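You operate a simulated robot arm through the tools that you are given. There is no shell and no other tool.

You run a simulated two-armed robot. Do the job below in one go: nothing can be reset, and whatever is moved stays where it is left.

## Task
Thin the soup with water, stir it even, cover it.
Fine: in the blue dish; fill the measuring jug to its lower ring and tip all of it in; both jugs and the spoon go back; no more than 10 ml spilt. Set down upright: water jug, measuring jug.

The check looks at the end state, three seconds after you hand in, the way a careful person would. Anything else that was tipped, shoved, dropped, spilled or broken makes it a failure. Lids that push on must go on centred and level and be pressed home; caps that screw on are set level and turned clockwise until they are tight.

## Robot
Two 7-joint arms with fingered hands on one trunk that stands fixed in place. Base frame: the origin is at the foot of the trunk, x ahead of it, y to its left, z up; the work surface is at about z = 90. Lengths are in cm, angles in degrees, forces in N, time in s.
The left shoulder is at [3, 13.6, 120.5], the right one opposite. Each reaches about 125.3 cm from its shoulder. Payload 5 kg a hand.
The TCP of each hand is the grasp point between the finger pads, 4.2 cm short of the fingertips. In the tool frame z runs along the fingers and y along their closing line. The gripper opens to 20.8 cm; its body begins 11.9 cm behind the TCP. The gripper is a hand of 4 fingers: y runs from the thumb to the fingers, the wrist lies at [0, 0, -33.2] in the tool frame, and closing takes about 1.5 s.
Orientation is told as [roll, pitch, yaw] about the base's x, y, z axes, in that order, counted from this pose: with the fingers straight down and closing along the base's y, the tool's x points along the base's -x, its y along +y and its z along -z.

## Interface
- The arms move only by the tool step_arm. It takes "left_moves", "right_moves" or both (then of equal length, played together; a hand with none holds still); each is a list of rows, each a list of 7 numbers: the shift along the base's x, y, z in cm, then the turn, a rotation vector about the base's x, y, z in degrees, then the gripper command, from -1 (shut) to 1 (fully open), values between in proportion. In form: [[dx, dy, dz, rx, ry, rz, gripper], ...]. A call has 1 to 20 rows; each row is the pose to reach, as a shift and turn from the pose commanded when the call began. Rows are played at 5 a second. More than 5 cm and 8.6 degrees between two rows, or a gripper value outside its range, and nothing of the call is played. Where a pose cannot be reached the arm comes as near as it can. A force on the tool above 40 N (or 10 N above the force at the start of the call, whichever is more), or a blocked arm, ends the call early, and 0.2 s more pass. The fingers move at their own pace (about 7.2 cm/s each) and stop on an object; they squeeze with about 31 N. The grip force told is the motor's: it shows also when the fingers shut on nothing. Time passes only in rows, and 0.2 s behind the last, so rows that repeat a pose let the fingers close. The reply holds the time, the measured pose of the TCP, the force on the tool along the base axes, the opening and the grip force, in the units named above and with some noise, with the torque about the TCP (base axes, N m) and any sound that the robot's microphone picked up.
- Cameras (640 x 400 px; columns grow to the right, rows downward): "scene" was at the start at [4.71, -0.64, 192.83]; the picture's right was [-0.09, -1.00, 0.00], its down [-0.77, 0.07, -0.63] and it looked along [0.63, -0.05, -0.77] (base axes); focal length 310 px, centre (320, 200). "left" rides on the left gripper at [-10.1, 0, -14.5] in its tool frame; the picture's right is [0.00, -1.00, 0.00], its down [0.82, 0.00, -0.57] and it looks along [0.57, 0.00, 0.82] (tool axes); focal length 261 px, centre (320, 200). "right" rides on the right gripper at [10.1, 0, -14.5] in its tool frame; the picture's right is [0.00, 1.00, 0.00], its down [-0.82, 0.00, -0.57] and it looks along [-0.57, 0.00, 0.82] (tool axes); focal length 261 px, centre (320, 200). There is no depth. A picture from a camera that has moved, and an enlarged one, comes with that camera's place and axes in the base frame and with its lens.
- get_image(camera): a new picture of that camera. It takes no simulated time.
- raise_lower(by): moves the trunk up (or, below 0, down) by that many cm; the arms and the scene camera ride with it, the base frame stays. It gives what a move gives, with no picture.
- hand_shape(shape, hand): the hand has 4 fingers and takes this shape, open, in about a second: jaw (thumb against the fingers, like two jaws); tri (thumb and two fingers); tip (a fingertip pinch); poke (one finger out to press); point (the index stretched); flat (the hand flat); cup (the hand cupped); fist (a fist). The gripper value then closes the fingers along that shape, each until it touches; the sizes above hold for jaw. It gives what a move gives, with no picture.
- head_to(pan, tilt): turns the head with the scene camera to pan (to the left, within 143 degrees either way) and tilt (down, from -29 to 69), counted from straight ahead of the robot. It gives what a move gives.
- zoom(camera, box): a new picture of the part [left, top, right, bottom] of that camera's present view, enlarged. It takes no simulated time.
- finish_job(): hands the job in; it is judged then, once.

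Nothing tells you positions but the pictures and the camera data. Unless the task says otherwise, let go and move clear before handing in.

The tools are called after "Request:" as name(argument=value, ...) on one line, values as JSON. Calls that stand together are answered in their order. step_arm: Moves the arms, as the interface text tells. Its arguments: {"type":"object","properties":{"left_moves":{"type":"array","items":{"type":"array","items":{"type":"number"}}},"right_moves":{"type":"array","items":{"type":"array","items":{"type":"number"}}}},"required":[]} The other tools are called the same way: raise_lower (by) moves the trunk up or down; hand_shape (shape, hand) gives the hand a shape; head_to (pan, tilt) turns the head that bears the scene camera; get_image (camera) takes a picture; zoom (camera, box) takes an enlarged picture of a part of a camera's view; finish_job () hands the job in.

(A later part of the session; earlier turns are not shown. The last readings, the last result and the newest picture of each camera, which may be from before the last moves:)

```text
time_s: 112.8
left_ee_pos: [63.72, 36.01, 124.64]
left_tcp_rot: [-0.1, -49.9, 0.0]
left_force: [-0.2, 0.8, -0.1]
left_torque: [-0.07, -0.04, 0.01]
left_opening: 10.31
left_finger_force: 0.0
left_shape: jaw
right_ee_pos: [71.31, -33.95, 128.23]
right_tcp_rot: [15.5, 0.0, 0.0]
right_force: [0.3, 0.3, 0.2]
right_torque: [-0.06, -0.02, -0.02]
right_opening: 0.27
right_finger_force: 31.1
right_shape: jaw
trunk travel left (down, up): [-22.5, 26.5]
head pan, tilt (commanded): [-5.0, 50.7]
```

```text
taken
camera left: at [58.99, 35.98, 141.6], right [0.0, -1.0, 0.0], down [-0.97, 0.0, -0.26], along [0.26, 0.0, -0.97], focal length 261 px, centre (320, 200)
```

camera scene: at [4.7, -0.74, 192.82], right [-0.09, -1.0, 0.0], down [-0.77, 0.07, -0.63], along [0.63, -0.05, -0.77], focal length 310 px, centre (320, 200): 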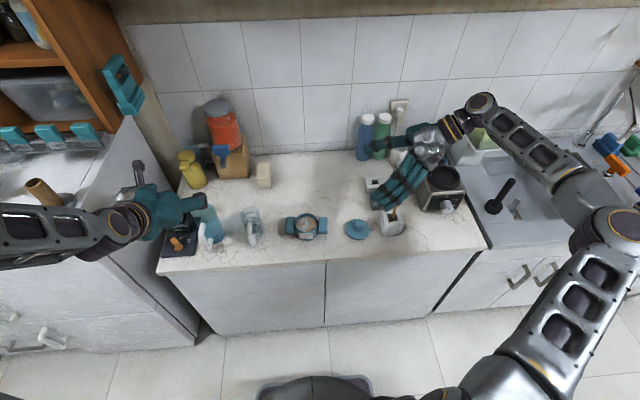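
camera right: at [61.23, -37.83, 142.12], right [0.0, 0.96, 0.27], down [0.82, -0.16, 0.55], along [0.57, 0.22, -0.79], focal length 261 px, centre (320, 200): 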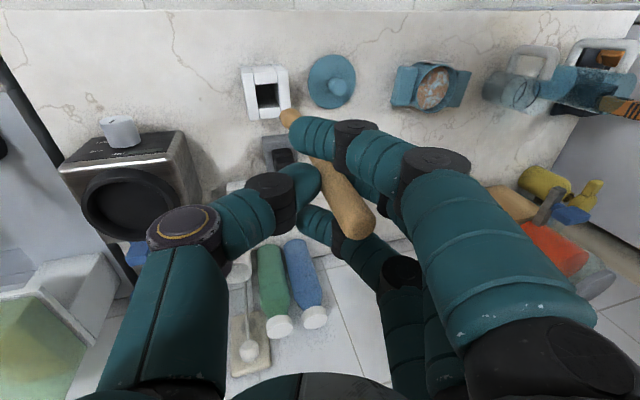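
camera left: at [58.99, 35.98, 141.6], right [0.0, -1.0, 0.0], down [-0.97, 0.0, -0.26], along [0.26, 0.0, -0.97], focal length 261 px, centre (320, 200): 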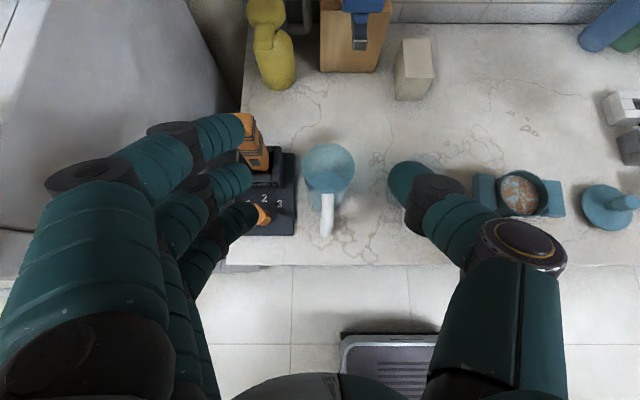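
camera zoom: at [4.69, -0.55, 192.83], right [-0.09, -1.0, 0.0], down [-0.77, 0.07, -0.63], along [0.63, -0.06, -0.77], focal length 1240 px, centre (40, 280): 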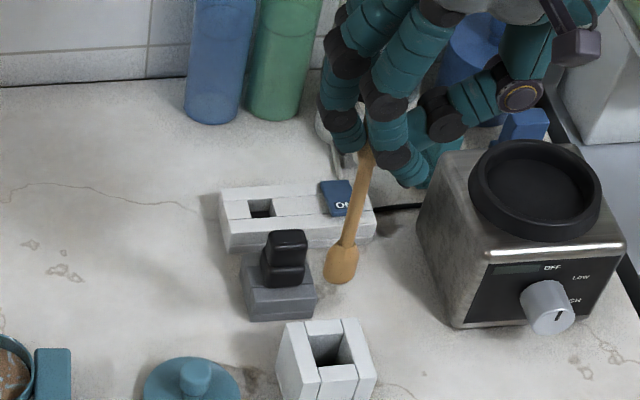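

The spoon is now vertical: the bowl tip is at about (71.4, -32.65, 108.5), 19.7 cm below the TCP. I'll carry it high over to the dish.

Request:
step_arm(right_moves=[[0.1, 1.5, 0, 0, 0, 0, -1], [0.2, 4, 0, 0, 0, 0, -1], [0.3, 7, 0, 0, 0, 0, -1], [0.4, 10, 0, 0, 0, 0, -1], [0.5, 13, 0, 0, 0, 0, -1], [0.6, 16, 0, 0, 0, 0, -1], [0.8, 19, 0, 0, 0, 0, -1], [0.9, 22, 0, 0, 0, 0, -1], [1.0, 25, 0, 0, 0, 0, -1], [1.2, 28, 0, 0, 0, 0, -1], [1.3, 30, 0, 0, 0, 0, -1], [1.3, 31.1, 0, 0, 0, 0, -1], [1.3, 31.1, 0, 0, 0, 0, -1]])

Request:
get_image(camera="right")

Request:
zoom(camera="scene", box=[260, 130, 380, 250])

Request:
zoom(camera="left", box=[430, 100, 630, 260])

```text
time_s: 115.6
left_ee_pos: [63.9, 35.93, 124.64]
left_tcp_rot: [-0.1, -49.9, -0.1]
left_force: [-0.3, 0.6, 0.4]
left_torque: [-0.01, -0.02, 0.02]
left_opening: 10.33
left_finger_force: 0.1
left_shape: jaw
right_ee_pos: [72.48, -2.92, 128.27]
right_tcp_rot: [15.6, 0.0, 0.0]
right_force: [0.6, 0.9, -1.1]
right_torque: [-0.02, 0.03, 0.0]
right_opening: 0.26
right_finger_force: 31.1
right_shape: jaw
trunk travel left (down, up): [-22.5, 26.5]
head pan, tilt (commanded): [-5.0, 50.7]
```

```text
taken
camera right: at [62.5, -6.75, 142.21], right [0.01, 0.96, 0.27], down [0.82, -0.16, 0.55], along [0.57, 0.22, -0.79], focal length 261 px, centre (320, 200)
```

right: 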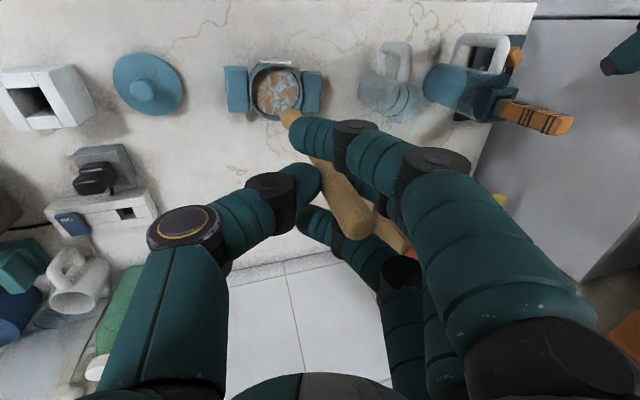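

```text
3.33 times, centred on (320, 190) of scene
camera zoom: at [4.71, -0.66, 192.83], right [-0.09, -1.0, 0.0], down [-0.77, 0.07, -0.63], along [0.63, -0.05, -0.77], focal length 1034 px, centre (320, 233)
```

zoom: 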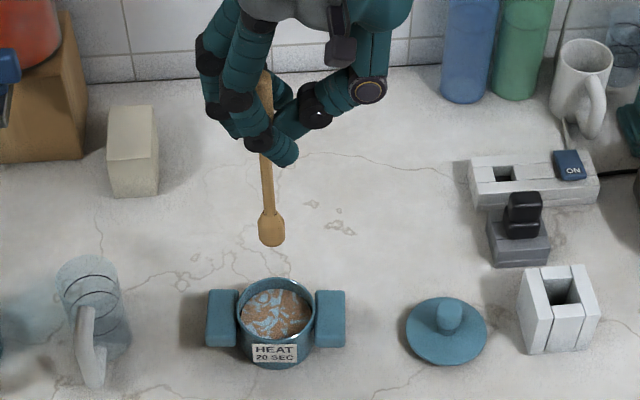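

```text
2.50 times, centred on (530, 180) of left
camera zoom: at [59.0, 35.91, 141.61], right [0.0, -1.0, 0.0], down [-0.97, 0.0, -0.26], along [0.26, 0.0, -0.97], focal length 652 px, centre (-205, 250)
```

zoom: 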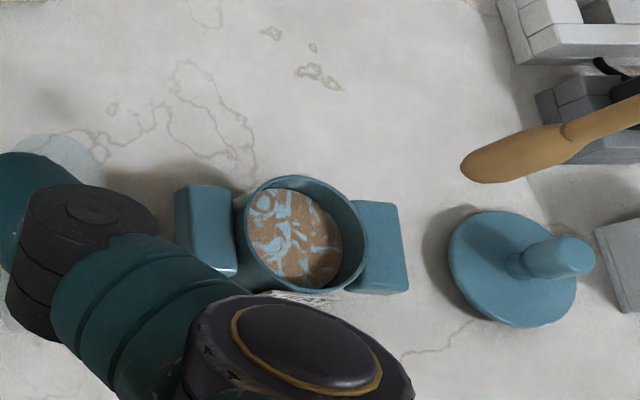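

The spoon hangs right over the dish centre. I'll lower it into the soup in stages.

Request:
step_arm(right_moves=[[-0.1, 0, -2, 0, 0, 0, -1], [-0.2, 0, -4, 0, 0, 0, -1], [-0.2, 0, -6, 0, 0, 0, -1], [-0.2, 0, -8, 0, 0, 0, -1], [-0.2, 0, -9.5, 0, 0, 0, -1], [-0.2, 0, -11, 0, 0, 0, -1], [-0.2, 0, -11, 0, 0, 0, -1]])

Request:
zoom(camera="scene", box=[270, 170, 350, 250])

Request:
zoom(camera="left", box=[450, 130, 610, 250])

Request:
zoom(camera="right", box=[210, 40, 350, 150])

```text
time_s: 117.2
left_ee_pos: [63.61, 35.92, 124.74]
left_tcp_rot: [0.0, -50.0, 0.0]
left_force: [-0.7, -0.1, 0.6]
left_torque: [-0.01, 0.04, 0.0]
left_opening: 10.33
left_finger_force: 0.0
left_shape: jaw
right_ee_pos: [72.33, -2.99, 117.17]
right_tcp_rot: [15.4, 0.0, 0.0]
right_force: [0.3, 0.5, -0.2]
right_torque: [-0.04, 0.0, 0.0]
right_opening: 0.26
right_finger_force: 30.9
right_shape: jaw
trunk travel left (down, up): [-22.5, 26.5]
head pan, tilt (commanded): [-5.0, 50.7]
```

```text
5.00 times, centred on (310, 210) of scene
camera zoom: at [4.65, -0.62, 192.83], right [-0.09, -1.0, 0.0], down [-0.77, 0.07, -0.63], along [0.63, -0.05, -0.77], focal length 1550 px, centre (370, 150)
```

zoom: 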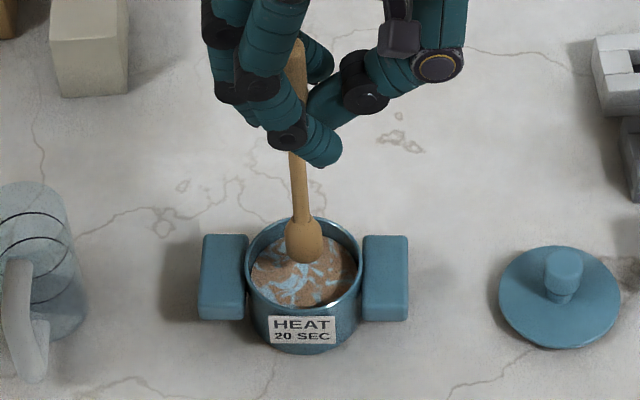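

```text
3.33 times, centred on (530, 190) of left
camera zoom: at [58.96, 35.93, 141.62], right [0.0, -1.0, 0.0], down [-0.97, 0.0, -0.26], along [0.26, 0.0, -0.97], focal length 869 px, centre (-380, 233)
```

zoom: 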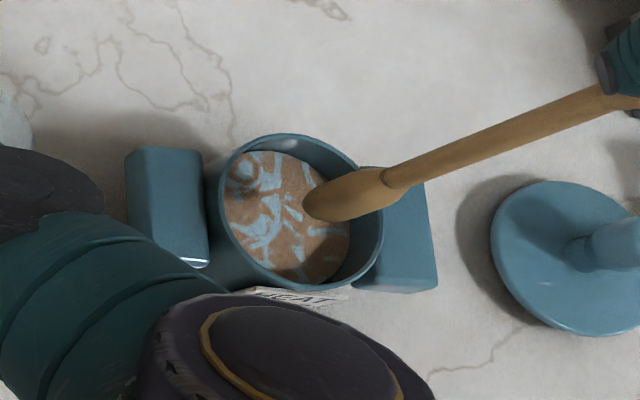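

```text
3.64 times, centred on (280, 95) of right
camera zoom: at [62.37, -6.82, 131.1], right [0.0, 0.96, 0.27], down [0.82, -0.16, 0.55], along [0.57, 0.22, -0.79], focal length 948 px, centre (466, 582)
```

zoom: 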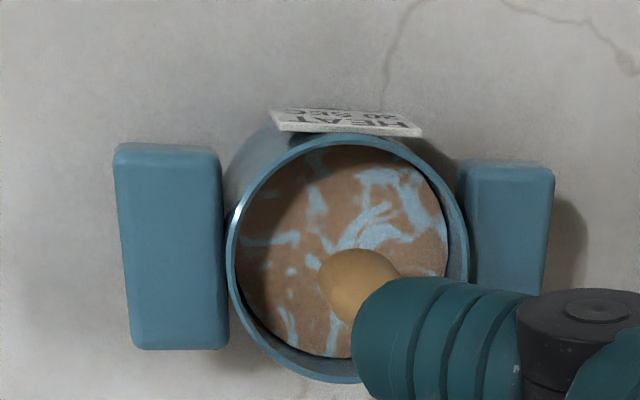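

The bowl is inside the rim, just above the soup. I'll lower it into the soup.

Request:
step_arm(right_moves=[[0, 0.1, -1, 0, 0, 0, -1], [0, 0.2, -2, 0, 0, 0, -1], [0, 0.2, -3, 0, 0, 0, -1], [0, 0.2, -3.8, 0, 0, 0, -1], [0, 0.2, -4.3, 0, 0, 0, -1], [0, 0.2, -4.3, 0, 0, 0, -1]])

Request:
zoom(camera="scene", box=[270, 170, 350, 250])

Request:
zoom(camera="left", box=[450, 130, 610, 250])

```text
time_s: 118.6
left_ee_pos: [63.71, 35.99, 124.63]
left_tcp_rot: [-0.1, -49.8, 0.1]
left_force: [-0.1, 0.2, 0.3]
left_torque: [-0.02, 0.01, 0.0]
left_opening: 10.36
left_finger_force: 0.0
left_shape: jaw
right_ee_pos: [72.46, -2.9, 112.95]
right_tcp_rot: [15.5, 0.1, 0.0]
right_force: [-0.5, -0.8, -0.8]
right_torque: [-0.03, 0.01, -0.03]
right_opening: 0.28
right_finger_force: 31.4
right_shape: jaw
trunk travel left (down, up): [-22.5, 26.5]
head pan, tilt (commanded): [-5.0, 50.7]
```

```text
5.00 times, centred on (310, 210) of scene
camera zoom: at [4.71, -0.63, 192.83], right [-0.09, -1.0, 0.0], down [-0.77, 0.07, -0.63], along [0.63, -0.05, -0.77], focal length 1550 px, centre (370, 150)
```

zoom: 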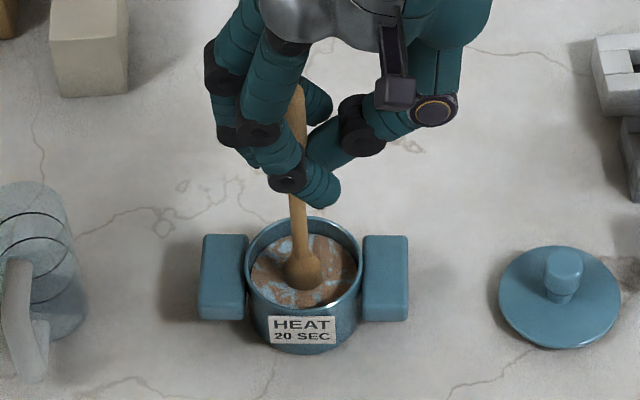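

```text
3.33 times, centred on (530, 190) of left
camera zoom: at [59.0, 35.93, 141.61], right [0.0, -1.0, 0.0], down [-0.97, 0.0, -0.26], along [0.26, 0.0, -0.97], focal length 869 px, centre (-380, 233)
```

zoom: 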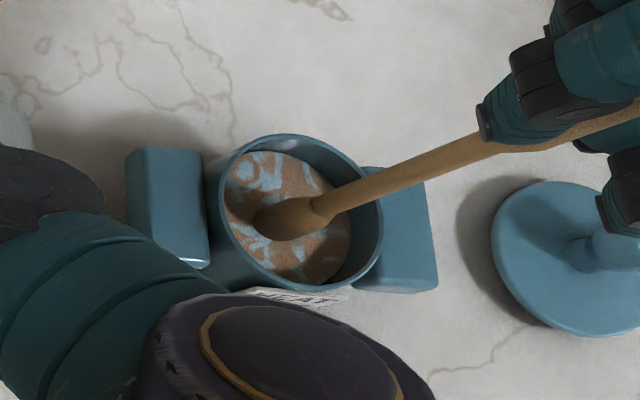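

Only the tip is submerged so far. I'll go a little deeper while watching for floor contact.

Request:
step_arm(right_moves=[[0, 0, -0.4, 0, 0, 0, -1], [0, 0, -0.8, 0, 0, 0, -1], [0, 0, -1.2, 0, 0, 0, -1], [0, 0, -1.6, 0, 0, 0, -1], [0, 0, -1.6, 0, 0, 0, -1]])

Request:
zoom(camera="left", box=[450, 130, 610, 250])

Request:
zoom(camera="right", box=[210, 40, 350, 150])

```text
time_s: 119.8
left_ee_pos: [63.76, 35.93, 124.77]
left_tcp_rot: [0.0, -49.9, -0.1]
left_force: [-0.8, 0.6, -0.3]
left_torque: [0.03, 0.0, -0.01]
left_opening: 10.34
left_finger_force: 0.0
left_shape: jaw
right_ee_pos: [72.4, -2.73, 111.33]
right_tcp_rot: [15.5, 0.0, 0.0]
right_force: [0.2, -0.6, 0.0]
right_torque: [-0.01, -0.02, 0.01]
right_opening: 0.3
right_finger_force: 30.9
right_shape: jaw
trunk travel left (down, up): [-22.5, 26.5]
head pan, tilt (commanded): [-5.0, 50.7]
```

```text
3.33 times, centred on (530, 190) of left
camera zoom: at [59.0, 35.92, 141.61], right [0.0, -1.0, 0.0], down [-0.97, 0.0, -0.26], along [0.26, 0.0, -0.97], focal length 869 px, centre (-380, 233)
```

zoom: 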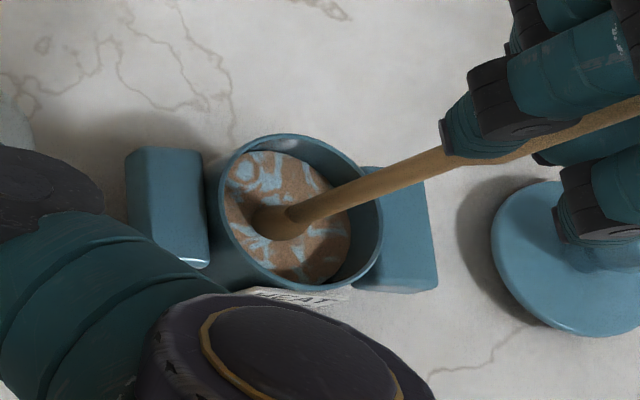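

```text
3.64 times, centred on (280, 95) of right
camera zoom: at [62.31, -6.59, 125.22], right [0.0, 0.96, 0.27], down [0.82, -0.16, 0.55], along [0.57, 0.22, -0.79], focal length 948 px, centre (466, 582)
```

zoom: 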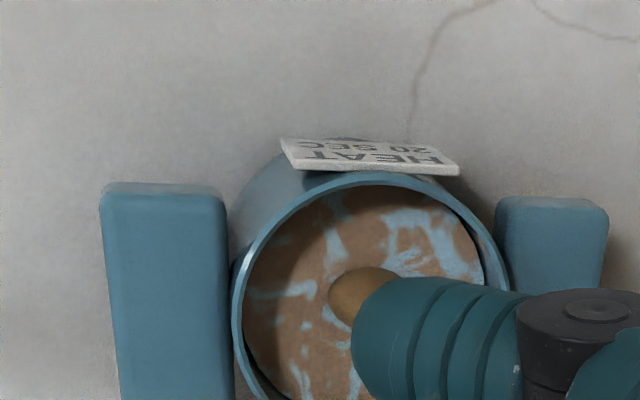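

The bowl is well into the soup with no contact. I'll go 0.8 cm deeper and stir in gentle circles.

Request:
step_arm(right_moves=[[0.5, 0, -0.4, 0, 0, 0, -1], [1.0, 0, -0.8, 0, 0, 0, -1], [1.5, 0, -0.8, 0, 0, 0, -1], [1.21, 0.88, -0.8, 0, 0, 0, -1], [0.46, 1.43, -0.8, 0, 0, 0, -1], [-0.46, 1.43, -0.8, 0, 0, 0, -1], [-1.21, 0.88, -0.8, 0, 0, 0, -1], [-1.5, 0, -0.8, 0, 0, 0, -1], [-1.21, -0.88, -0.8, 0, 0, 0, -1], [-0.46, -1.43, -0.8, 0, 0, 0, -1], [0.46, -1.43, -0.8, 0, 0, 0, -1], [1.21, -0.88, -0.8, 0, 0, 0, -1], [1.5, 0, -0.8, 0, 0, 0, -1], [1.21, 0.88, -0.8, 0, 0, 0, -1], [0.46, 1.43, -0.8, 0, 0, 0, -1], [-0.46, 1.43, -0.8, 0, 0, 0, -1], [-1.21, 0.88, -0.8, 0, 0, 0, -1], [-1.5, 0, -0.8, 0, 0, 0, -1], [-0.7, 0, -0.8, 0, 0, 0, -1], [0, 0, -0.8, 0, 0, 0, -1]])

Request:
zoom(camera="left", box=[450, 130, 610, 250])

Request:
zoom(camera="scene", box=[270, 170, 350, 250])

```text
time_s: 124.0
left_ee_pos: [63.68, 35.95, 124.67]
left_tcp_rot: [-0.1, -50.0, -0.1]
left_force: [0.9, 0.3, 1.0]
left_torque: [0.03, 0.0, -0.02]
left_opening: 10.32
left_finger_force: 0.1
left_shape: jaw
right_ee_pos: [72.35, -2.87, 110.54]
right_tcp_rot: [15.6, -0.1, 0.0]
right_force: [0.2, 0.0, -1.7]
right_torque: [0.03, -0.03, 0.05]
right_opening: 0.28
right_finger_force: 30.8
right_shape: jaw
trunk travel left (down, up): [-22.5, 26.5]
head pan, tilt (commanded): [-5.0, 50.7]
```

```text
3.33 times, centred on (530, 190) of left
camera zoom: at [59.01, 35.89, 141.61], right [0.0, -1.0, 0.0], down [-0.97, 0.0, -0.26], along [0.26, 0.0, -0.97], focal length 869 px, centre (-380, 233)
```

zoom: 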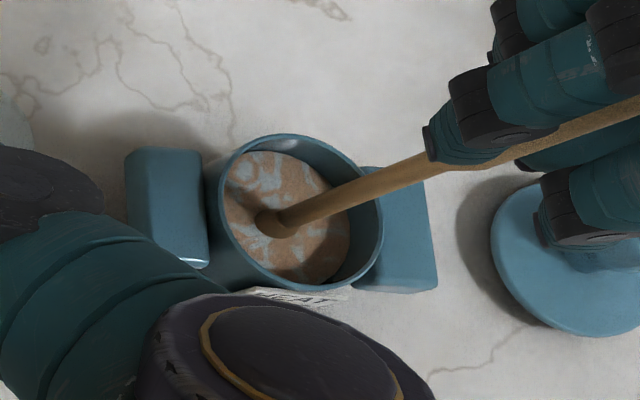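

```text
5.00 times, centred on (310, 210) of scene
camera zoom: at [4.7, -0.66, 192.83], right [-0.09, -1.0, 0.0], down [-0.77, 0.07, -0.63], along [0.63, -0.05, -0.77], focal length 1550 px, centre (370, 150)
```

zoom: 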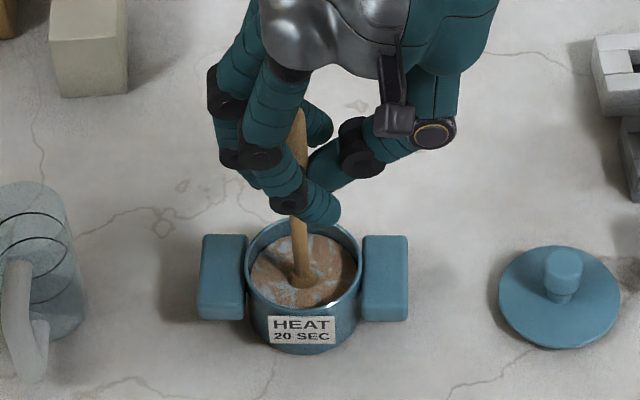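

The streaks are fading, so the stirring works and the dish hasn't moved. I'll keep stirring with slightly wider circles.

Request:
step_arm(right_moves=[[1.0, 0, 0, 0, 0, 0, -1], [1.9, 0, 0, 0, 0, 0, -1], [1.54, 1.12, 0, 0, 0, 0, -1], [0.59, 1.81, 0, 0, 0, 0, -1], [-0.59, 1.81, 0, 0, 0, 0, -1], [-1.54, 1.12, 0, 0, 0, 0, -1], [-1.9, 0, 0, 0, 0, 0, -1], [-1.54, -1.12, 0, 0, 0, 0, -1], [-0.59, -1.81, 0, 0, 0, 0, -1], [0.59, -1.81, 0, 0, 0, 0, -1], [1.54, -1.12, 0, 0, 0, 0, -1], [1.9, 0, 0, 0, 0, 0, -1], [1.54, 1.12, 0, 0, 0, 0, -1], [0.59, 1.81, 0, 0, 0, 0, -1], [-0.59, 1.81, 0, 0, 0, 0, -1], [-1.54, 1.12, 0, 0, 0, 0, -1], [-1.9, 0, 0, 0, 0, 0, -1], [-1.54, -1.12, 0, 0, 0, 0, -1], [-0.59, -1.81, 0, 0, 0, 0, -1], [0, -0.9, 0, 0, 0, 0, -1]])

Request:
zoom(camera="left", box=[450, 130, 610, 250])

Request:
zoom(camera="scene", box=[270, 170, 350, 250])

```text
time_s: 128.2
left_ee_pos: [63.74, 35.85, 124.73]
left_tcp_rot: [0.0, -49.8, 0.1]
left_force: [0.1, -0.3, 0.5]
left_torque: [-0.04, -0.01, -0.03]
left_opening: 10.33
left_finger_force: 0.2
left_shape: jaw
right_ee_pos: [72.43, -3.69, 110.38]
right_tcp_rot: [15.4, 0.0, 0.0]
right_force: [0.0, 0.5, -0.4]
right_torque: [-0.04, -0.01, 0.02]
right_opening: 0.27
right_finger_force: 31.0
right_shape: jaw
trunk travel left (down, up): [-22.5, 26.5]
head pan, tilt (commanded): [-5.0, 50.7]
```

```text
3.33 times, centred on (530, 190) of left
camera zoom: at [59.04, 36.0, 141.57], right [0.0, -1.0, 0.0], down [-0.97, 0.0, -0.26], along [0.26, 0.0, -0.97], focal length 869 px, centre (-380, 233)
```

zoom: 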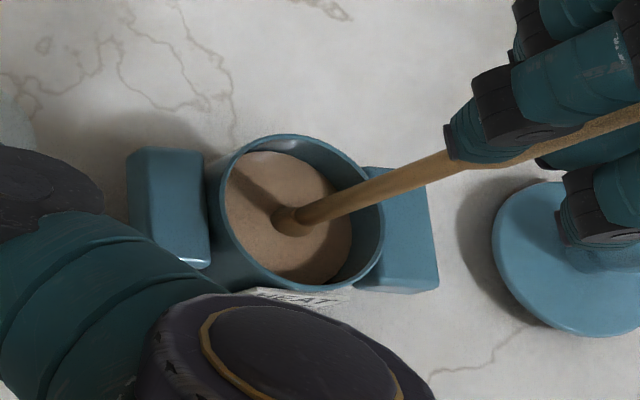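

```text
5.00 times, centred on (310, 210) of scene
camera zoom: at [4.74, -0.52, 192.82], right [-0.09, -1.0, 0.0], down [-0.77, 0.07, -0.63], along [0.63, -0.06, -0.77], focal length 1550 px, centre (370, 150)
```

zoom: 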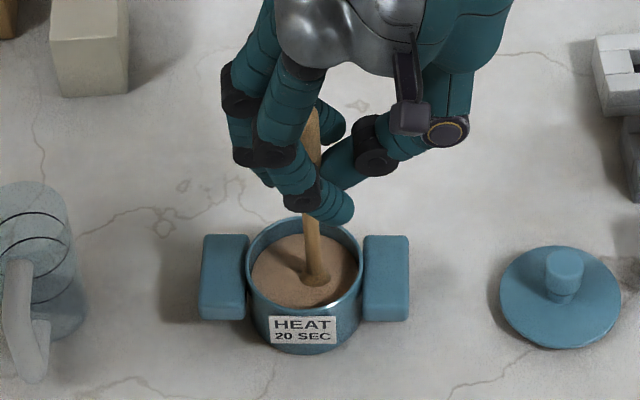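

The soup looks even already. One more round will make sure, ending at the centre.

Request:
step_arm(right_moves=[[0.9, 0.9, 0, 0, 0, 0, -1], [1.8, 0.9, 0, 0, 0, 0, -1], [1.46, -0.16, 0, 0, 0, 0, -1], [0.56, -0.81, 0, 0, 0, 0, -1], [-0.56, -0.81, 0, 0, 0, 0, -1], [-1.46, -0.16, 0, 0, 0, 0, -1], [-1.8, 0.9, 0, 0, 0, 0, -1], [-1.46, 1.96, 0, 0, 0, 0, -1], [-0.56, 2.61, 0, 0, 0, 0, -1], [0.56, 2.61, 0, 0, 0, 0, -1], [1.46, 1.96, 0, 0, 0, 0, -1], [1.8, 0.9, 0, 0, 0, 0, -1], [1.46, -0.16, 0, 0, 0, 0, -1], [0.56, -0.81, 0, 0, 0, 0, -1], [-0.56, -0.81, 0, 0, 0, 0, -1], [-1.46, -0.16, 0, 0, 0, 0, -1], [-1.8, 0.9, 0, 0, 0, 0, -1], [-1.46, 1.96, 0, 0, 0, 0, -1], [-0.56, 1.6, 0, 0, 0, 0, -1], [0, 0.9, 0, 0, 0, 0, -1]])

Request:
zoom(camera="left", box=[490, 150, 570, 220])

Request:
zoom(camera="scene", box=[280, 200, 340, 240])

```text
time_s: 132.4
left_ee_pos: [63.74, 35.83, 124.78]
left_tcp_rot: [0.0, -49.9, -0.1]
left_force: [-0.8, -0.2, -0.4]
left_torque: [0.02, 0.02, 0.03]
left_opening: 10.34
left_finger_force: 0.0
left_shape: jaw
right_ee_pos: [72.35, -2.77, 110.54]
right_tcp_rot: [15.5, -0.1, -0.1]
right_force: [0.1, 0.2, -0.4]
right_torque: [0.02, 0.05, 0.02]
right_opening: 0.28
right_finger_force: 30.6
right_shape: jaw
trunk travel left (down, up): [-22.5, 26.5]
head pan, tilt (commanded): [-5.0, 50.7]
```

```text
5.71 times, centred on (530, 185) of left
camera zoom: at [59.0, 35.91, 141.61], right [0.0, -1.0, 0.0], down [-0.97, 0.0, -0.26], along [0.26, 0.0, -0.97], focal length 1489 px, centre (-880, 286)
```

zoom: 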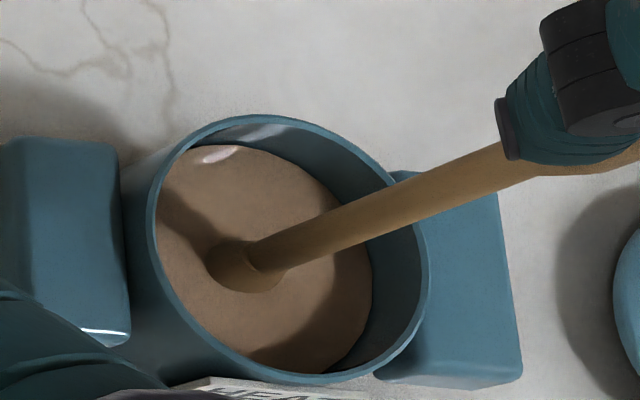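

```text
10.00 times, centred on (310, 220) of scene
camera zoom: at [4.71, -0.65, 192.83], right [-0.09, -1.0, 0.0], down [-0.77, 0.07, -0.63], along [0.63, -0.05, -0.77], focal length 3101 px, centre (420, 0)
```

zoom: 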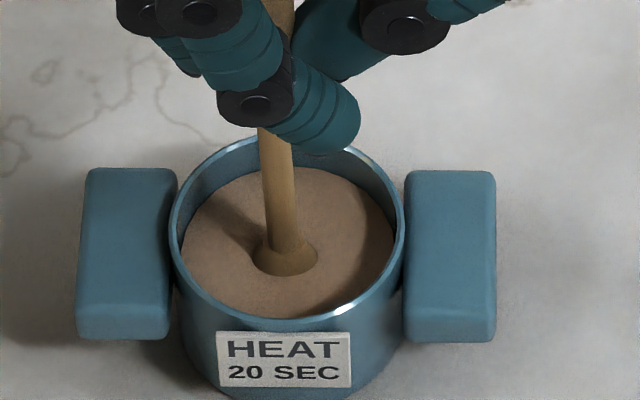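

The soup is uniformly mixed. I'll lift the spoon just clear of the soup and pause so it drips inside the dish.

Request:
step_arm(right_moves=[[0, 0, 0.8, 0, 0, 0, -1], [0, 0, 1.8, 0, 0, 0, -1], [0, 0, 3, 0, 0, 0, -1], [0, 0, 4.2, 0, 0, 0, -1], [0, 0, 5.2, 0, 0, 0, -1], [0, 0, 6, 0, 0, 0, -1], [0, 0, 6.5, 0, 0, 0, -1], [0, 0, 6.5, 0, 0, 0, -1], [0, 0, 6.5, 0, 0, 0, -1], [0, 0, 6.5, 0, 0, 0, -1], [0, 0, 6.5, 0, 0, 0, -1], [0, 0, 6.5, 0, 0, 0, -1], [0, 0, 6.5, 0, 0, 0, -1], [0, 0, 6.5, 0, 0, 0, -1], [0, 0, 6.5, 0, 0, 0, -1], [0, 0, 6.5, 0, 0, 0, -1]])

Request:
zoom(camera="left", box=[490, 150, 570, 220])

Request:
zoom(camera="scene", box=[270, 170, 350, 250])

```text
time_s: 135.8
left_ee_pos: [63.62, 35.97, 124.66]
left_tcp_rot: [0.0, -49.9, 0.0]
left_force: [0.8, -0.3, 0.0]
left_torque: [-0.02, 0.01, 0.02]
left_opening: 10.34
left_finger_force: 0.1
left_shape: jaw
right_ee_pos: [72.38, -2.88, 116.89]
right_tcp_rot: [15.5, 0.0, 0.0]
right_force: [0.8, 0.0, -0.5]
right_torque: [-0.02, -0.01, 0.01]
right_opening: 0.28
right_finger_force: 31.0
right_shape: jaw
trunk travel left (down, up): [-22.5, 26.5]
head pan, tilt (commanded): [-5.0, 50.7]
```

```text
5.71 times, centred on (530, 185) of left
camera zoom: at [59.01, 35.92, 141.61], right [0.0, -1.0, 0.0], down [-0.97, 0.0, -0.26], along [0.26, 0.0, -0.97], focal length 1489 px, centre (-880, 286)
```

zoom: 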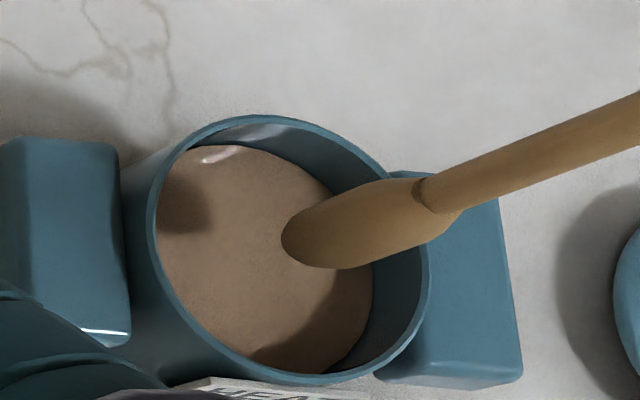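

```text
5.00 times, centred on (310, 210) of scene
camera zoom: at [4.71, -0.63, 192.83], right [-0.09, -1.0, 0.0], down [-0.77, 0.07, -0.63], along [0.63, -0.05, -0.77], focal length 1550 px, centre (370, 150)
```

zoom: 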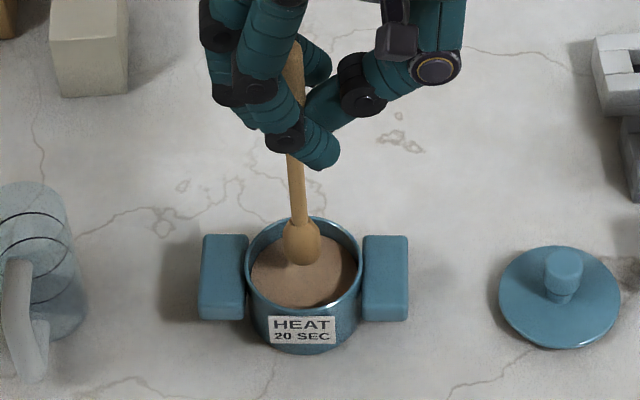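

The spoon comes up clean and the soup is even. I'll raise it and carry it back above the holder.

Request:
step_arm(right_moves=[[0, 0, 2, 0, 0, 0, -1], [0, 0, 5, 0, 0, 0, -1], [0, 0, 8, 0, 0, 0, -1], [0, 0, 11, 0, 0, 0, -1], [0, -1.5, 11.3, 0, 0, 0, -1], [-0.2, -4.5, 11.3, 0, 0, 0, -1], [-0.3, -8, 11.3, 0, 0, 0, -1], [-0.5, -11.5, 11.3, 0, 0, 0, -1], [-0.7, -15, 11.3, 0, 0, 0, -1], [-0.9, -18.5, 11.3, 0, 0, 0, -1], [-1.1, -22, 11.3, 0, 0, 0, -1], [-1.3, -25.5, 11.3, 0, 0, 0, -1], [-1.5, -28.5, 11.3, 0, 0, 0, -1], [-1.6, -31, 11.3, 0, 0, 0, -1], [-1.6, -32.5, 11.3, 0, 0, 0, -1], [-1.6, -32.5, 11.3, 0, 0, 0, -1]])

Request:
zoom(camera="right", box=[220, 40, 360, 160])

Request:
zoom(camera="scene", box=[350, 150, 430, 250])

```text
time_s: 139.2
left_ee_pos: [63.69, 35.83, 124.69]
left_tcp_rot: [0.1, -49.8, 0.0]
left_force: [0.0, 0.5, -0.5]
left_torque: [0.0, 0.0, 0.02]
left_opening: 10.33
left_finger_force: 0.0
left_shape: jaw
right_ee_pos: [70.61, -35.4, 128.26]
right_tcp_rot: [15.5, 0.1, 0.0]
right_force: [0.5, 0.8, 0.2]
right_torque: [-0.03, 0.03, 0.02]
right_opening: 0.26
right_finger_force: 31.2
right_shape: jaw
trunk travel left (down, up): [-22.5, 26.5]
head pan, tilt (commanded): [-5.0, 50.7]
```

```text
3.33 times, centred on (290, 100) of right
camera zoom: at [60.64, -39.17, 142.24], right [0.0, 0.96, 0.27], down [0.82, -0.16, 0.55], along [0.57, 0.22, -0.79], focal length 869 px, centre (420, 533)
```

zoom: 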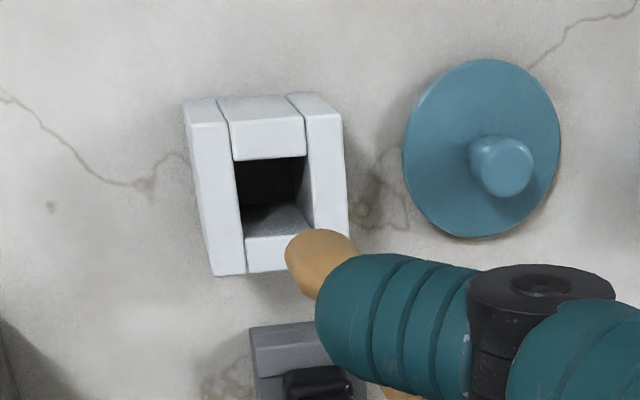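

```text
4.00 times, centred on (390, 200) of scene
camera zoom: at [4.72, -0.61, 192.83], right [-0.09, -1.0, 0.0], down [-0.77, 0.07, -0.63], along [0.63, -0.06, -0.77], focal length 1240 px, centre (40, 200)
```

zoom: 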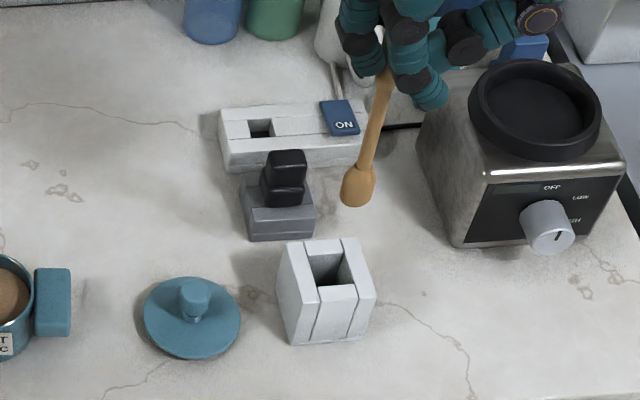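

The bowl tip is within a few millimetres of being over the hole. I'll nudge it and lower to just above the holder to recheck.

Request:
step_arm(right_moves=[[0.05, 0.1, -2, 0, 0, 0, -1], [0.1, 0.2, -4, 0, 0, 0, -1], [0.1, 0.2, -6, 0, 0, 0, -1], [0.1, 0.2, -6, 0, 0, 0, -1], [0.1, 0.2, -6, 0, 0, 0, -1]])

Request:
zoom(camera="right", box=[240, 60, 340, 150])

Request:
zoom(camera="scene", box=[370, 180, 420, 245])

```text
time_s: 140.4
left_ee_pos: [63.67, 36.03, 124.63]
left_tcp_rot: [0.0, -49.8, -0.1]
left_force: [0.3, -1.2, 0.2]
left_torque: [0.0, -0.01, 0.02]
left_opening: 10.35
left_finger_force: 0.0
left_shape: jaw
right_ee_pos: [70.83, -35.24, 122.22]
right_tcp_rot: [15.6, 0.0, 0.0]
right_force: [0.2, -0.2, -1.0]
right_torque: [0.05, 0.02, 0.01]
right_opening: 0.25
right_finger_force: 31.2
right_shape: jaw
trunk travel left (down, up): [-22.5, 26.5]
head pan, tilt (commanded): [-5.0, 50.7]
```

```text
4.44 times, centred on (290, 105) of right
camera zoom: at [60.84, -39.03, 136.24], right [0.0, 0.96, 0.27], down [0.82, -0.16, 0.55], along [0.57, 0.22, -0.79], focal length 1158 px, centre (453, 622)
```

zoom: 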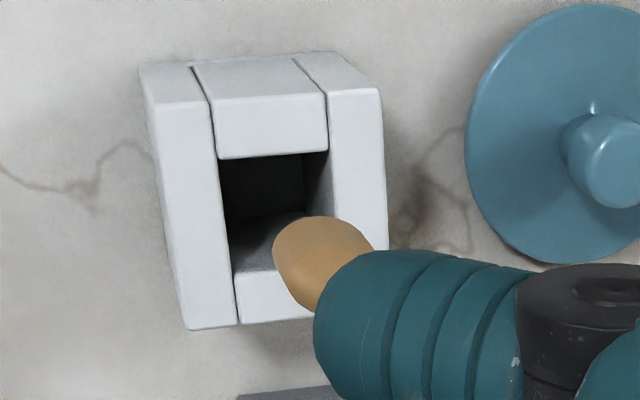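

```text
6.15 times, centred on (395, 212) of scene
camera zoom: at [4.74, -0.67, 192.83], right [-0.09, -1.0, 0.0], down [-0.77, 0.07, -0.63], along [0.63, -0.05, -0.77], focal length 1908 px, centre (-142, 123)
```

zoom: 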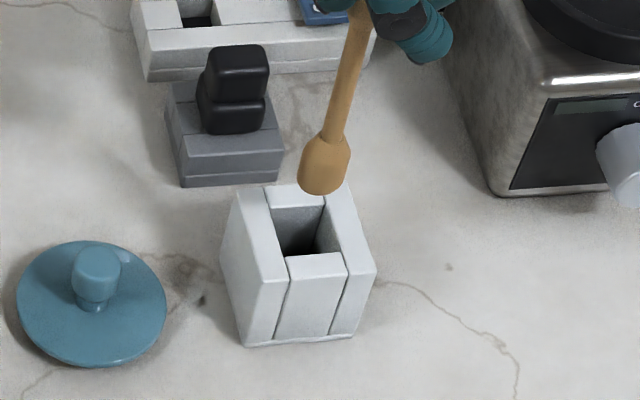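

It lines up within a couple of millimetres. I'll ease the bowl into the hole slowly, watching the force.

Request:
step_arm(right_moves=[[0, 0.15, -0.7, 0, 0, 0, -1], [0, 0.15, -1.4, 0, 0, 0, -1], [0, 0.15, -2.1, 0, 0, 0, -1], [0, 0.15, -2.8, 0, 0, 0, -1], [0, 0.15, -3.5, 0, 0, 0, -1], [0, 0.15, -4.2, 0, 0, 0, -1], [0, 0.15, -4.2, 0, 0, 0, -1]])

Request:
zoom(camera="right", box=[240, 60, 340, 150])

Request:
zoom(camera="scene", box=[370, 180, 420, 245])

```text
time_s: 142.0
left_ee_pos: [63.65, 35.86, 124.69]
left_tcp_rot: [0.0, -49.8, -0.1]
left_force: [-0.7, -0.7, -0.5]
left_torque: [0.02, 0.02, -0.03]
left_opening: 10.35
left_finger_force: 0.1
left_shape: jaw
right_ee_pos: [70.94, -34.94, 118.14]
right_tcp_rot: [15.5, 0.0, 0.0]
right_force: [0.0, 0.2, -0.4]
right_torque: [-0.02, -0.01, 0.0]
right_opening: 0.25
right_finger_force: 31.2
right_shape: jaw
trunk travel left (down, up): [-22.5, 26.5]
head pan, tilt (commanded): [-5.0, 50.7]
```

```text
4.44 times, centred on (290, 105) of right
camera zoom: at [60.76, -38.8, 132.07], right [0.0, 0.96, 0.27], down [0.82, -0.16, 0.55], along [0.57, 0.22, -0.79], focal length 1158 px, centre (453, 622)
```

zoom: 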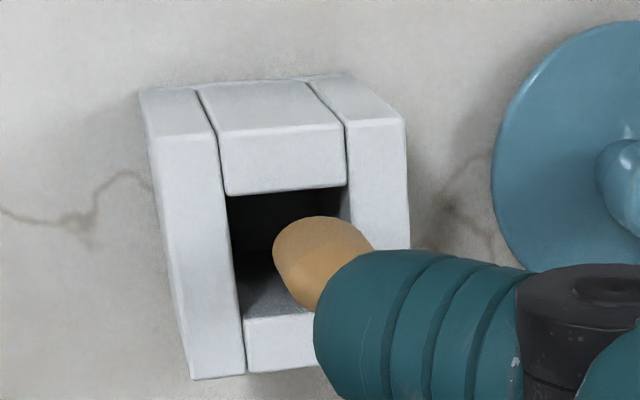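

```text
6.15 times, centred on (395, 212) of scene
camera zoom: at [4.68, -0.64, 192.83], right [-0.09, -1.0, 0.0], down [-0.77, 0.07, -0.63], along [0.63, -0.05, -0.77], focal length 1908 px, centre (-142, 123)
```

zoom: 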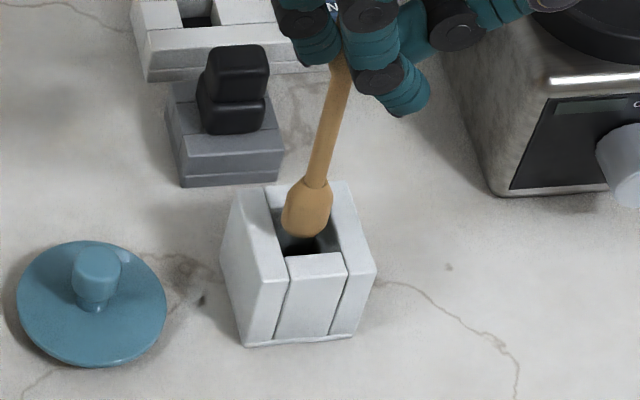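

The bowl is entering the hole with no contact force. I'll continue down in small steps.

Request:
step_arm(right_moves=[[0, 0, -0.6, 0, 0, 0, -1], [0, 0, -1.2, 0, 0, 0, -1], [0, 0, -1.8, 0, 0, 0, -1], [0, 0, -2.4, 0, 0, 0, -1], [0, 0, -2.4, 0, 0, 0, -1]])

Request:
zoom(camera="right", box=[240, 60, 340, 150])

Request:
zoom(camera="scene", box=[370, 180, 420, 245])

```text
time_s: 143.2
left_ee_pos: [63.68, 35.88, 124.81]
left_tcp_rot: [0.0, -49.9, -0.1]
left_force: [0.4, 0.8, -1.0]
left_torque: [0.01, 0.02, -0.02]
left_opening: 10.34
left_finger_force: 0.0
left_shape: jaw
right_ee_pos: [70.92, -34.95, 115.74]
right_tcp_rot: [15.6, 0.0, 0.0]
right_force: [-0.1, -0.4, -0.3]
right_torque: [-0.06, -0.02, 0.01]
right_opening: 0.29
right_finger_force: 31.3
right_shape: jaw
trunk travel left (down, up): [-22.5, 26.5]
head pan, tilt (commanded): [-5.0, 50.7]
```

```text
4.44 times, centred on (290, 105) of right
camera zoom: at [60.88, -38.77, 129.67], right [0.0, 0.96, 0.27], down [0.82, -0.16, 0.55], along [0.57, 0.22, -0.79], focal length 1158 px, centre (453, 622)
```

zoom: 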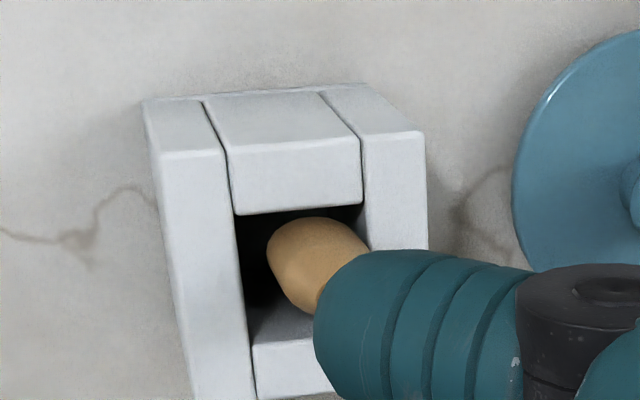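

```text
6.15 times, centred on (395, 212) of scene
camera zoom: at [4.7, -0.64, 192.83], right [-0.09, -1.0, 0.0], down [-0.77, 0.07, -0.63], along [0.63, -0.05, -0.77], focal length 1908 px, centre (-142, 123)
```

zoom: 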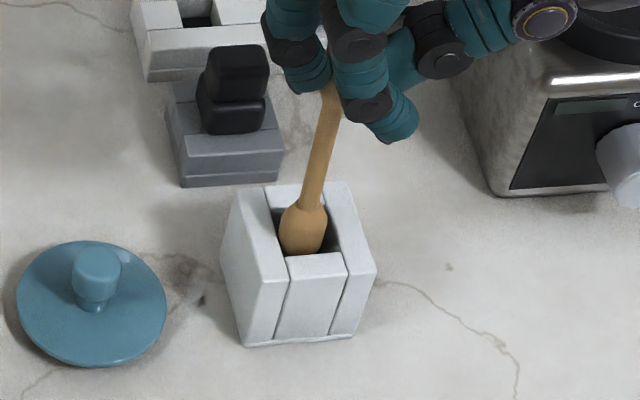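

It's in, slightly toward the left wall. I'll shift 2 mm right and continue down.

Request:
step_arm(right_moves=[[0, -0.1, -0.5, 0, 0, 0, -1], [0, -0.2, -1.0, 0, 0, 0, -1], [0, -0.2, -1.6, 0, 0, 0, -1], [0, -0.2, -2.2, 0, 0, 0, -1], [0, -0.2, -2.8, 0, 0, 0, -1], [0, -0.2, -2.8, 0, 0, 0, -1]])

Request:
zoom(camera="right", box=[240, 60, 340, 150])

Request:
zoom(camera="scene", box=[370, 180, 420, 245])

```text
time_s: 144.6
left_ee_pos: [63.72, 35.85, 124.65]
left_tcp_rot: [0.0, -49.9, -0.1]
left_force: [0.5, -0.6, 0.6]
left_torque: [-0.04, -0.01, -0.05]
left_opening: 10.33
left_finger_force: 0.1
left_shape: jaw
right_ee_pos: [71.03, -35.14, 112.85]
right_tcp_rot: [15.4, 0.0, 0.0]
right_force: [0.0, 0.0, -1.6]
right_torque: [-0.03, -0.02, -0.02]
right_opening: 0.26
right_finger_force: 30.8
right_shape: jaw
trunk travel left (down, up): [-22.5, 26.5]
head pan, tilt (commanded): [-5.0, 50.7]
```

```text
4.44 times, centred on (290, 105) of right
camera zoom: at [60.9, -38.99, 126.84], right [0.0, 0.96, 0.27], down [0.82, -0.16, 0.55], along [0.57, 0.22, -0.79], focal length 1158 px, centre (453, 622)
```

zoom: 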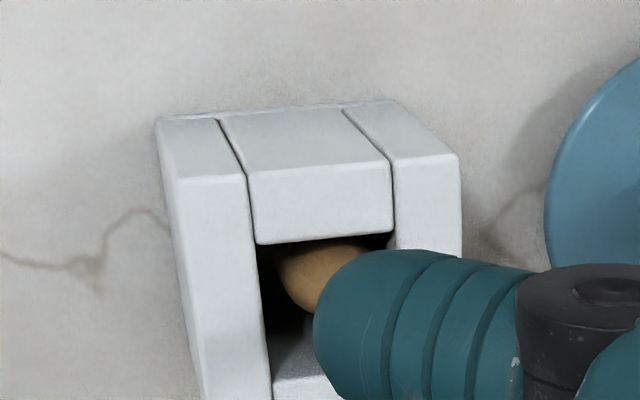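

```text
6.15 times, centred on (395, 212) of scene
camera zoom: at [4.69, -0.63, 192.83], right [-0.09, -1.0, 0.0], down [-0.77, 0.07, -0.63], along [0.63, -0.05, -0.77], focal length 1908 px, centre (-142, 123)
```

zoom: 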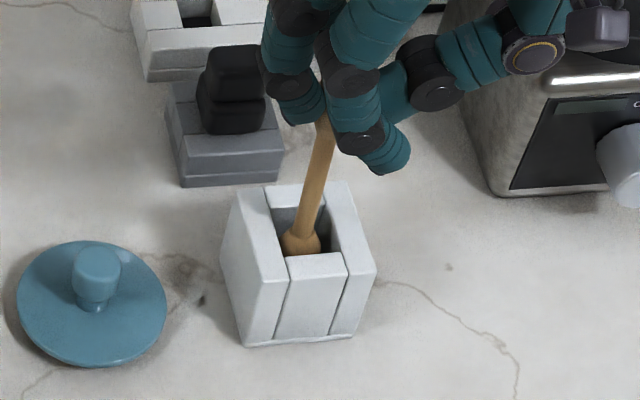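

The spoon is going down cleanly. I'll lower the last bit until it touches the bottom.

Request:
step_arm(right_moves=[[0, 0, -0.4, 0, 0, 0, -1], [0, 0, -0.8, 0, 0, 0, -1], [0, 0, -1.2, 0, 0, 0, -1], [0, 0, -1.2, 0, 0, 0, -1]])

Request:
step_arm(right_moves=[[0, 0, -0.3, 0, 0, 0, -1], [0, 0, -0.5, 0, 0, 0, -1], [0, 0, -0.5, 0, 0, 0, -1]])

Request:
zoom(camera="scene", box=[360, 160, 430, 245])

```text
time_s: 145.6
left_ee_pos: [63.68, 36.01, 124.61]
left_tcp_rot: [0.1, -49.9, -0.2]
left_force: [0.6, -0.6, 0.1]
left_torque: [-0.01, -0.06, -0.01]
left_opening: 10.33
left_finger_force: 0.1
left_shape: jaw
right_ee_pos: [71.07, -35.17, 111.73]
right_tcp_rot: [15.5, -0.1, 0.0]
right_force: [0.6, 0.0, -0.3]
right_torque: [0.02, 0.0, -0.03]
right_opening: 0.28
right_finger_force: 31.1
right_shape: jaw
trunk travel left (down, up): [-22.5, 26.5]
head pan, tilt (commanded): [-5.0, 50.7]
```

```text
time_s: 146.4
left_ee_pos: [63.69, 36.01, 124.69]
left_tcp_rot: [0.1, -49.9, -0.2]
left_force: [1.2, 0.4, 0.7]
left_torque: [0.01, -0.01, 0.01]
left_opening: 10.34
left_finger_force: 0.1
left_shape: jaw
right_ee_pos: [70.92, -35.06, 111.16]
right_tcp_rot: [15.5, 0.1, 0.0]
right_force: [-1.0, -0.6, -0.2]
right_torque: [-0.05, 0.02, -0.01]
right_opening: 0.3
right_finger_force: 31.1
right_shape: jaw
trunk travel left (down, up): [-22.5, 26.5]
head pan, tilt (commanded): [-5.0, 50.7]
```

```text
4.71 times, centred on (395, 202) of scene
camera zoom: at [4.71, -0.65, 192.83], right [-0.09, -1.0, 0.0], down [-0.77, 0.07, -0.63], along [0.63, -0.05, -0.77], focal length 1459 px, centre (-33, 188)
```

zoom: 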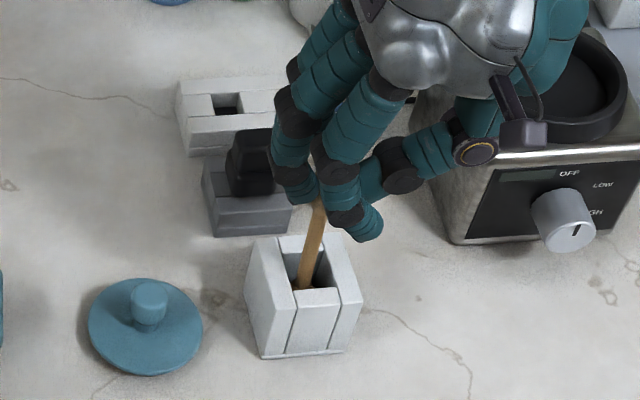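

No bottom contact yet, so another step down.

Request:
step_arm(right_moves=[[0, 0, -0.2, 0, 0, 0, -1], [0, 0, -0.4, 0, 0, 0, -1], [0, 0, -0.4, 0, 0, 0, -1]])

Request:
step_arm(right_moves=[[0, 0, -0.2, 0, 0, 0, -1], [0, 0, -0.4, 0, 0, 0, -1], [0, 0, -0.4, 0, 0, 0, -1]])

```text
time_s: 147.2
left_ee_pos: [63.68, 35.92, 124.61]
left_tcp_rot: [0.1, -49.8, -0.1]
left_force: [0.1, 0.1, -0.5]
left_torque: [0.02, 0.01, 0.0]
left_opening: 10.34
left_finger_force: 0.1
left_shape: jaw
right_ee_pos: [70.79, -34.97, 110.82]
right_tcp_rot: [15.5, 0.0, 0.0]
right_force: [-0.4, 0.4, 0.5]
right_torque: [-0.03, 0.02, 0.0]
right_opening: 0.26
right_finger_force: 31.1
right_shape: jaw
trunk travel left (down, up): [-22.5, 26.5]
head pan, tilt (commanded): [-5.0, 50.7]
```

```text
time_s: 148.0
left_ee_pos: [63.62, 35.92, 124.72]
left_tcp_rot: [0.0, -49.9, -0.1]
left_force: [0.6, -0.2, 0.3]
left_torque: [0.0, -0.02, 0.0]
left_opening: 10.35
left_finger_force: 0.0
left_shape: jaw
right_ee_pos: [70.95, -35.18, 110.34]
right_tcp_rot: [15.5, 0.0, 0.0]
right_force: [0.6, 0.3, -0.9]
right_torque: [-0.03, -0.03, 0.02]
right_opening: 0.28
right_finger_force: 30.7
right_shape: jaw
trunk travel left (down, up): [-22.5, 26.5]
head pan, tilt (commanded): [-5.0, 50.7]
```

Request:
step_arm(right_moves=[[0, 0, -0.2, 0, 0, 0, -1], [0, 0, -0.4, 0, 0, 0, -1], [0, 0, -0.4, 0, 0, 0, -1]])

Request:
zoom(camera="scene", box=[360, 160, 430, 245])

Request:
get_image(camera="right")

```text
time_s: 148.8
left_ee_pos: [63.68, 36.05, 124.67]
left_tcp_rot: [0.0, -50.1, 0.0]
left_force: [-1.1, 0.4, -0.3]
left_torque: [0.0, 0.04, -0.04]
left_opening: 10.33
left_finger_force: 0.1
left_shape: jaw
right_ee_pos: [70.93, -35.2, 110.12]
right_tcp_rot: [15.5, -0.1, 0.1]
right_force: [-0.5, -0.4, 12.4]
right_torque: [0.27, -0.02, -0.01]
right_opening: 0.33
right_finger_force: 31.3
right_shape: jaw
trunk travel left (down, up): [-22.5, 26.5]
head pan, tilt (commanded): [-5.0, 50.7]
```

```text
4.71 times, centred on (395, 202) of scene
camera zoom: at [4.6, -0.6, 192.84], right [-0.09, -1.0, 0.0], down [-0.77, 0.07, -0.63], along [0.63, -0.06, -0.77], focal length 1459 px, centre (-33, 188)
```

zoom: 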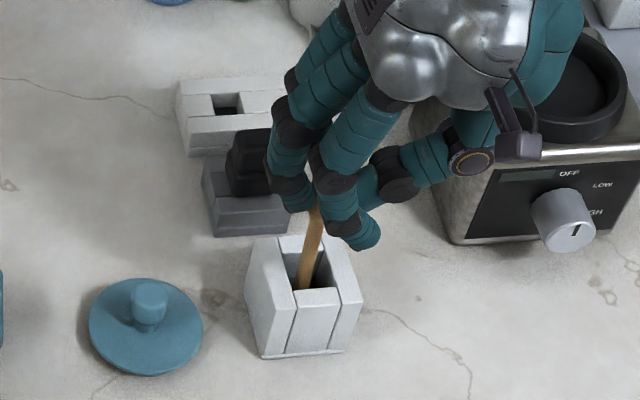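

```text
taken
camera right: at [60.84, -38.97, 124.05], right [0.0, 0.96, 0.27], down [0.82, -0.16, 0.55], along [0.57, 0.22, -0.79], focal length 261 px, centre (320, 200)
```

right: 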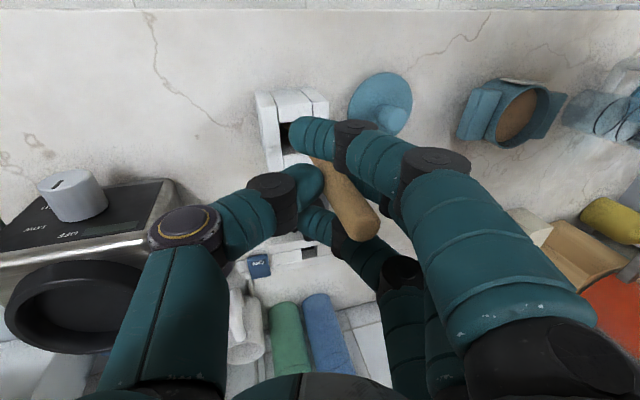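

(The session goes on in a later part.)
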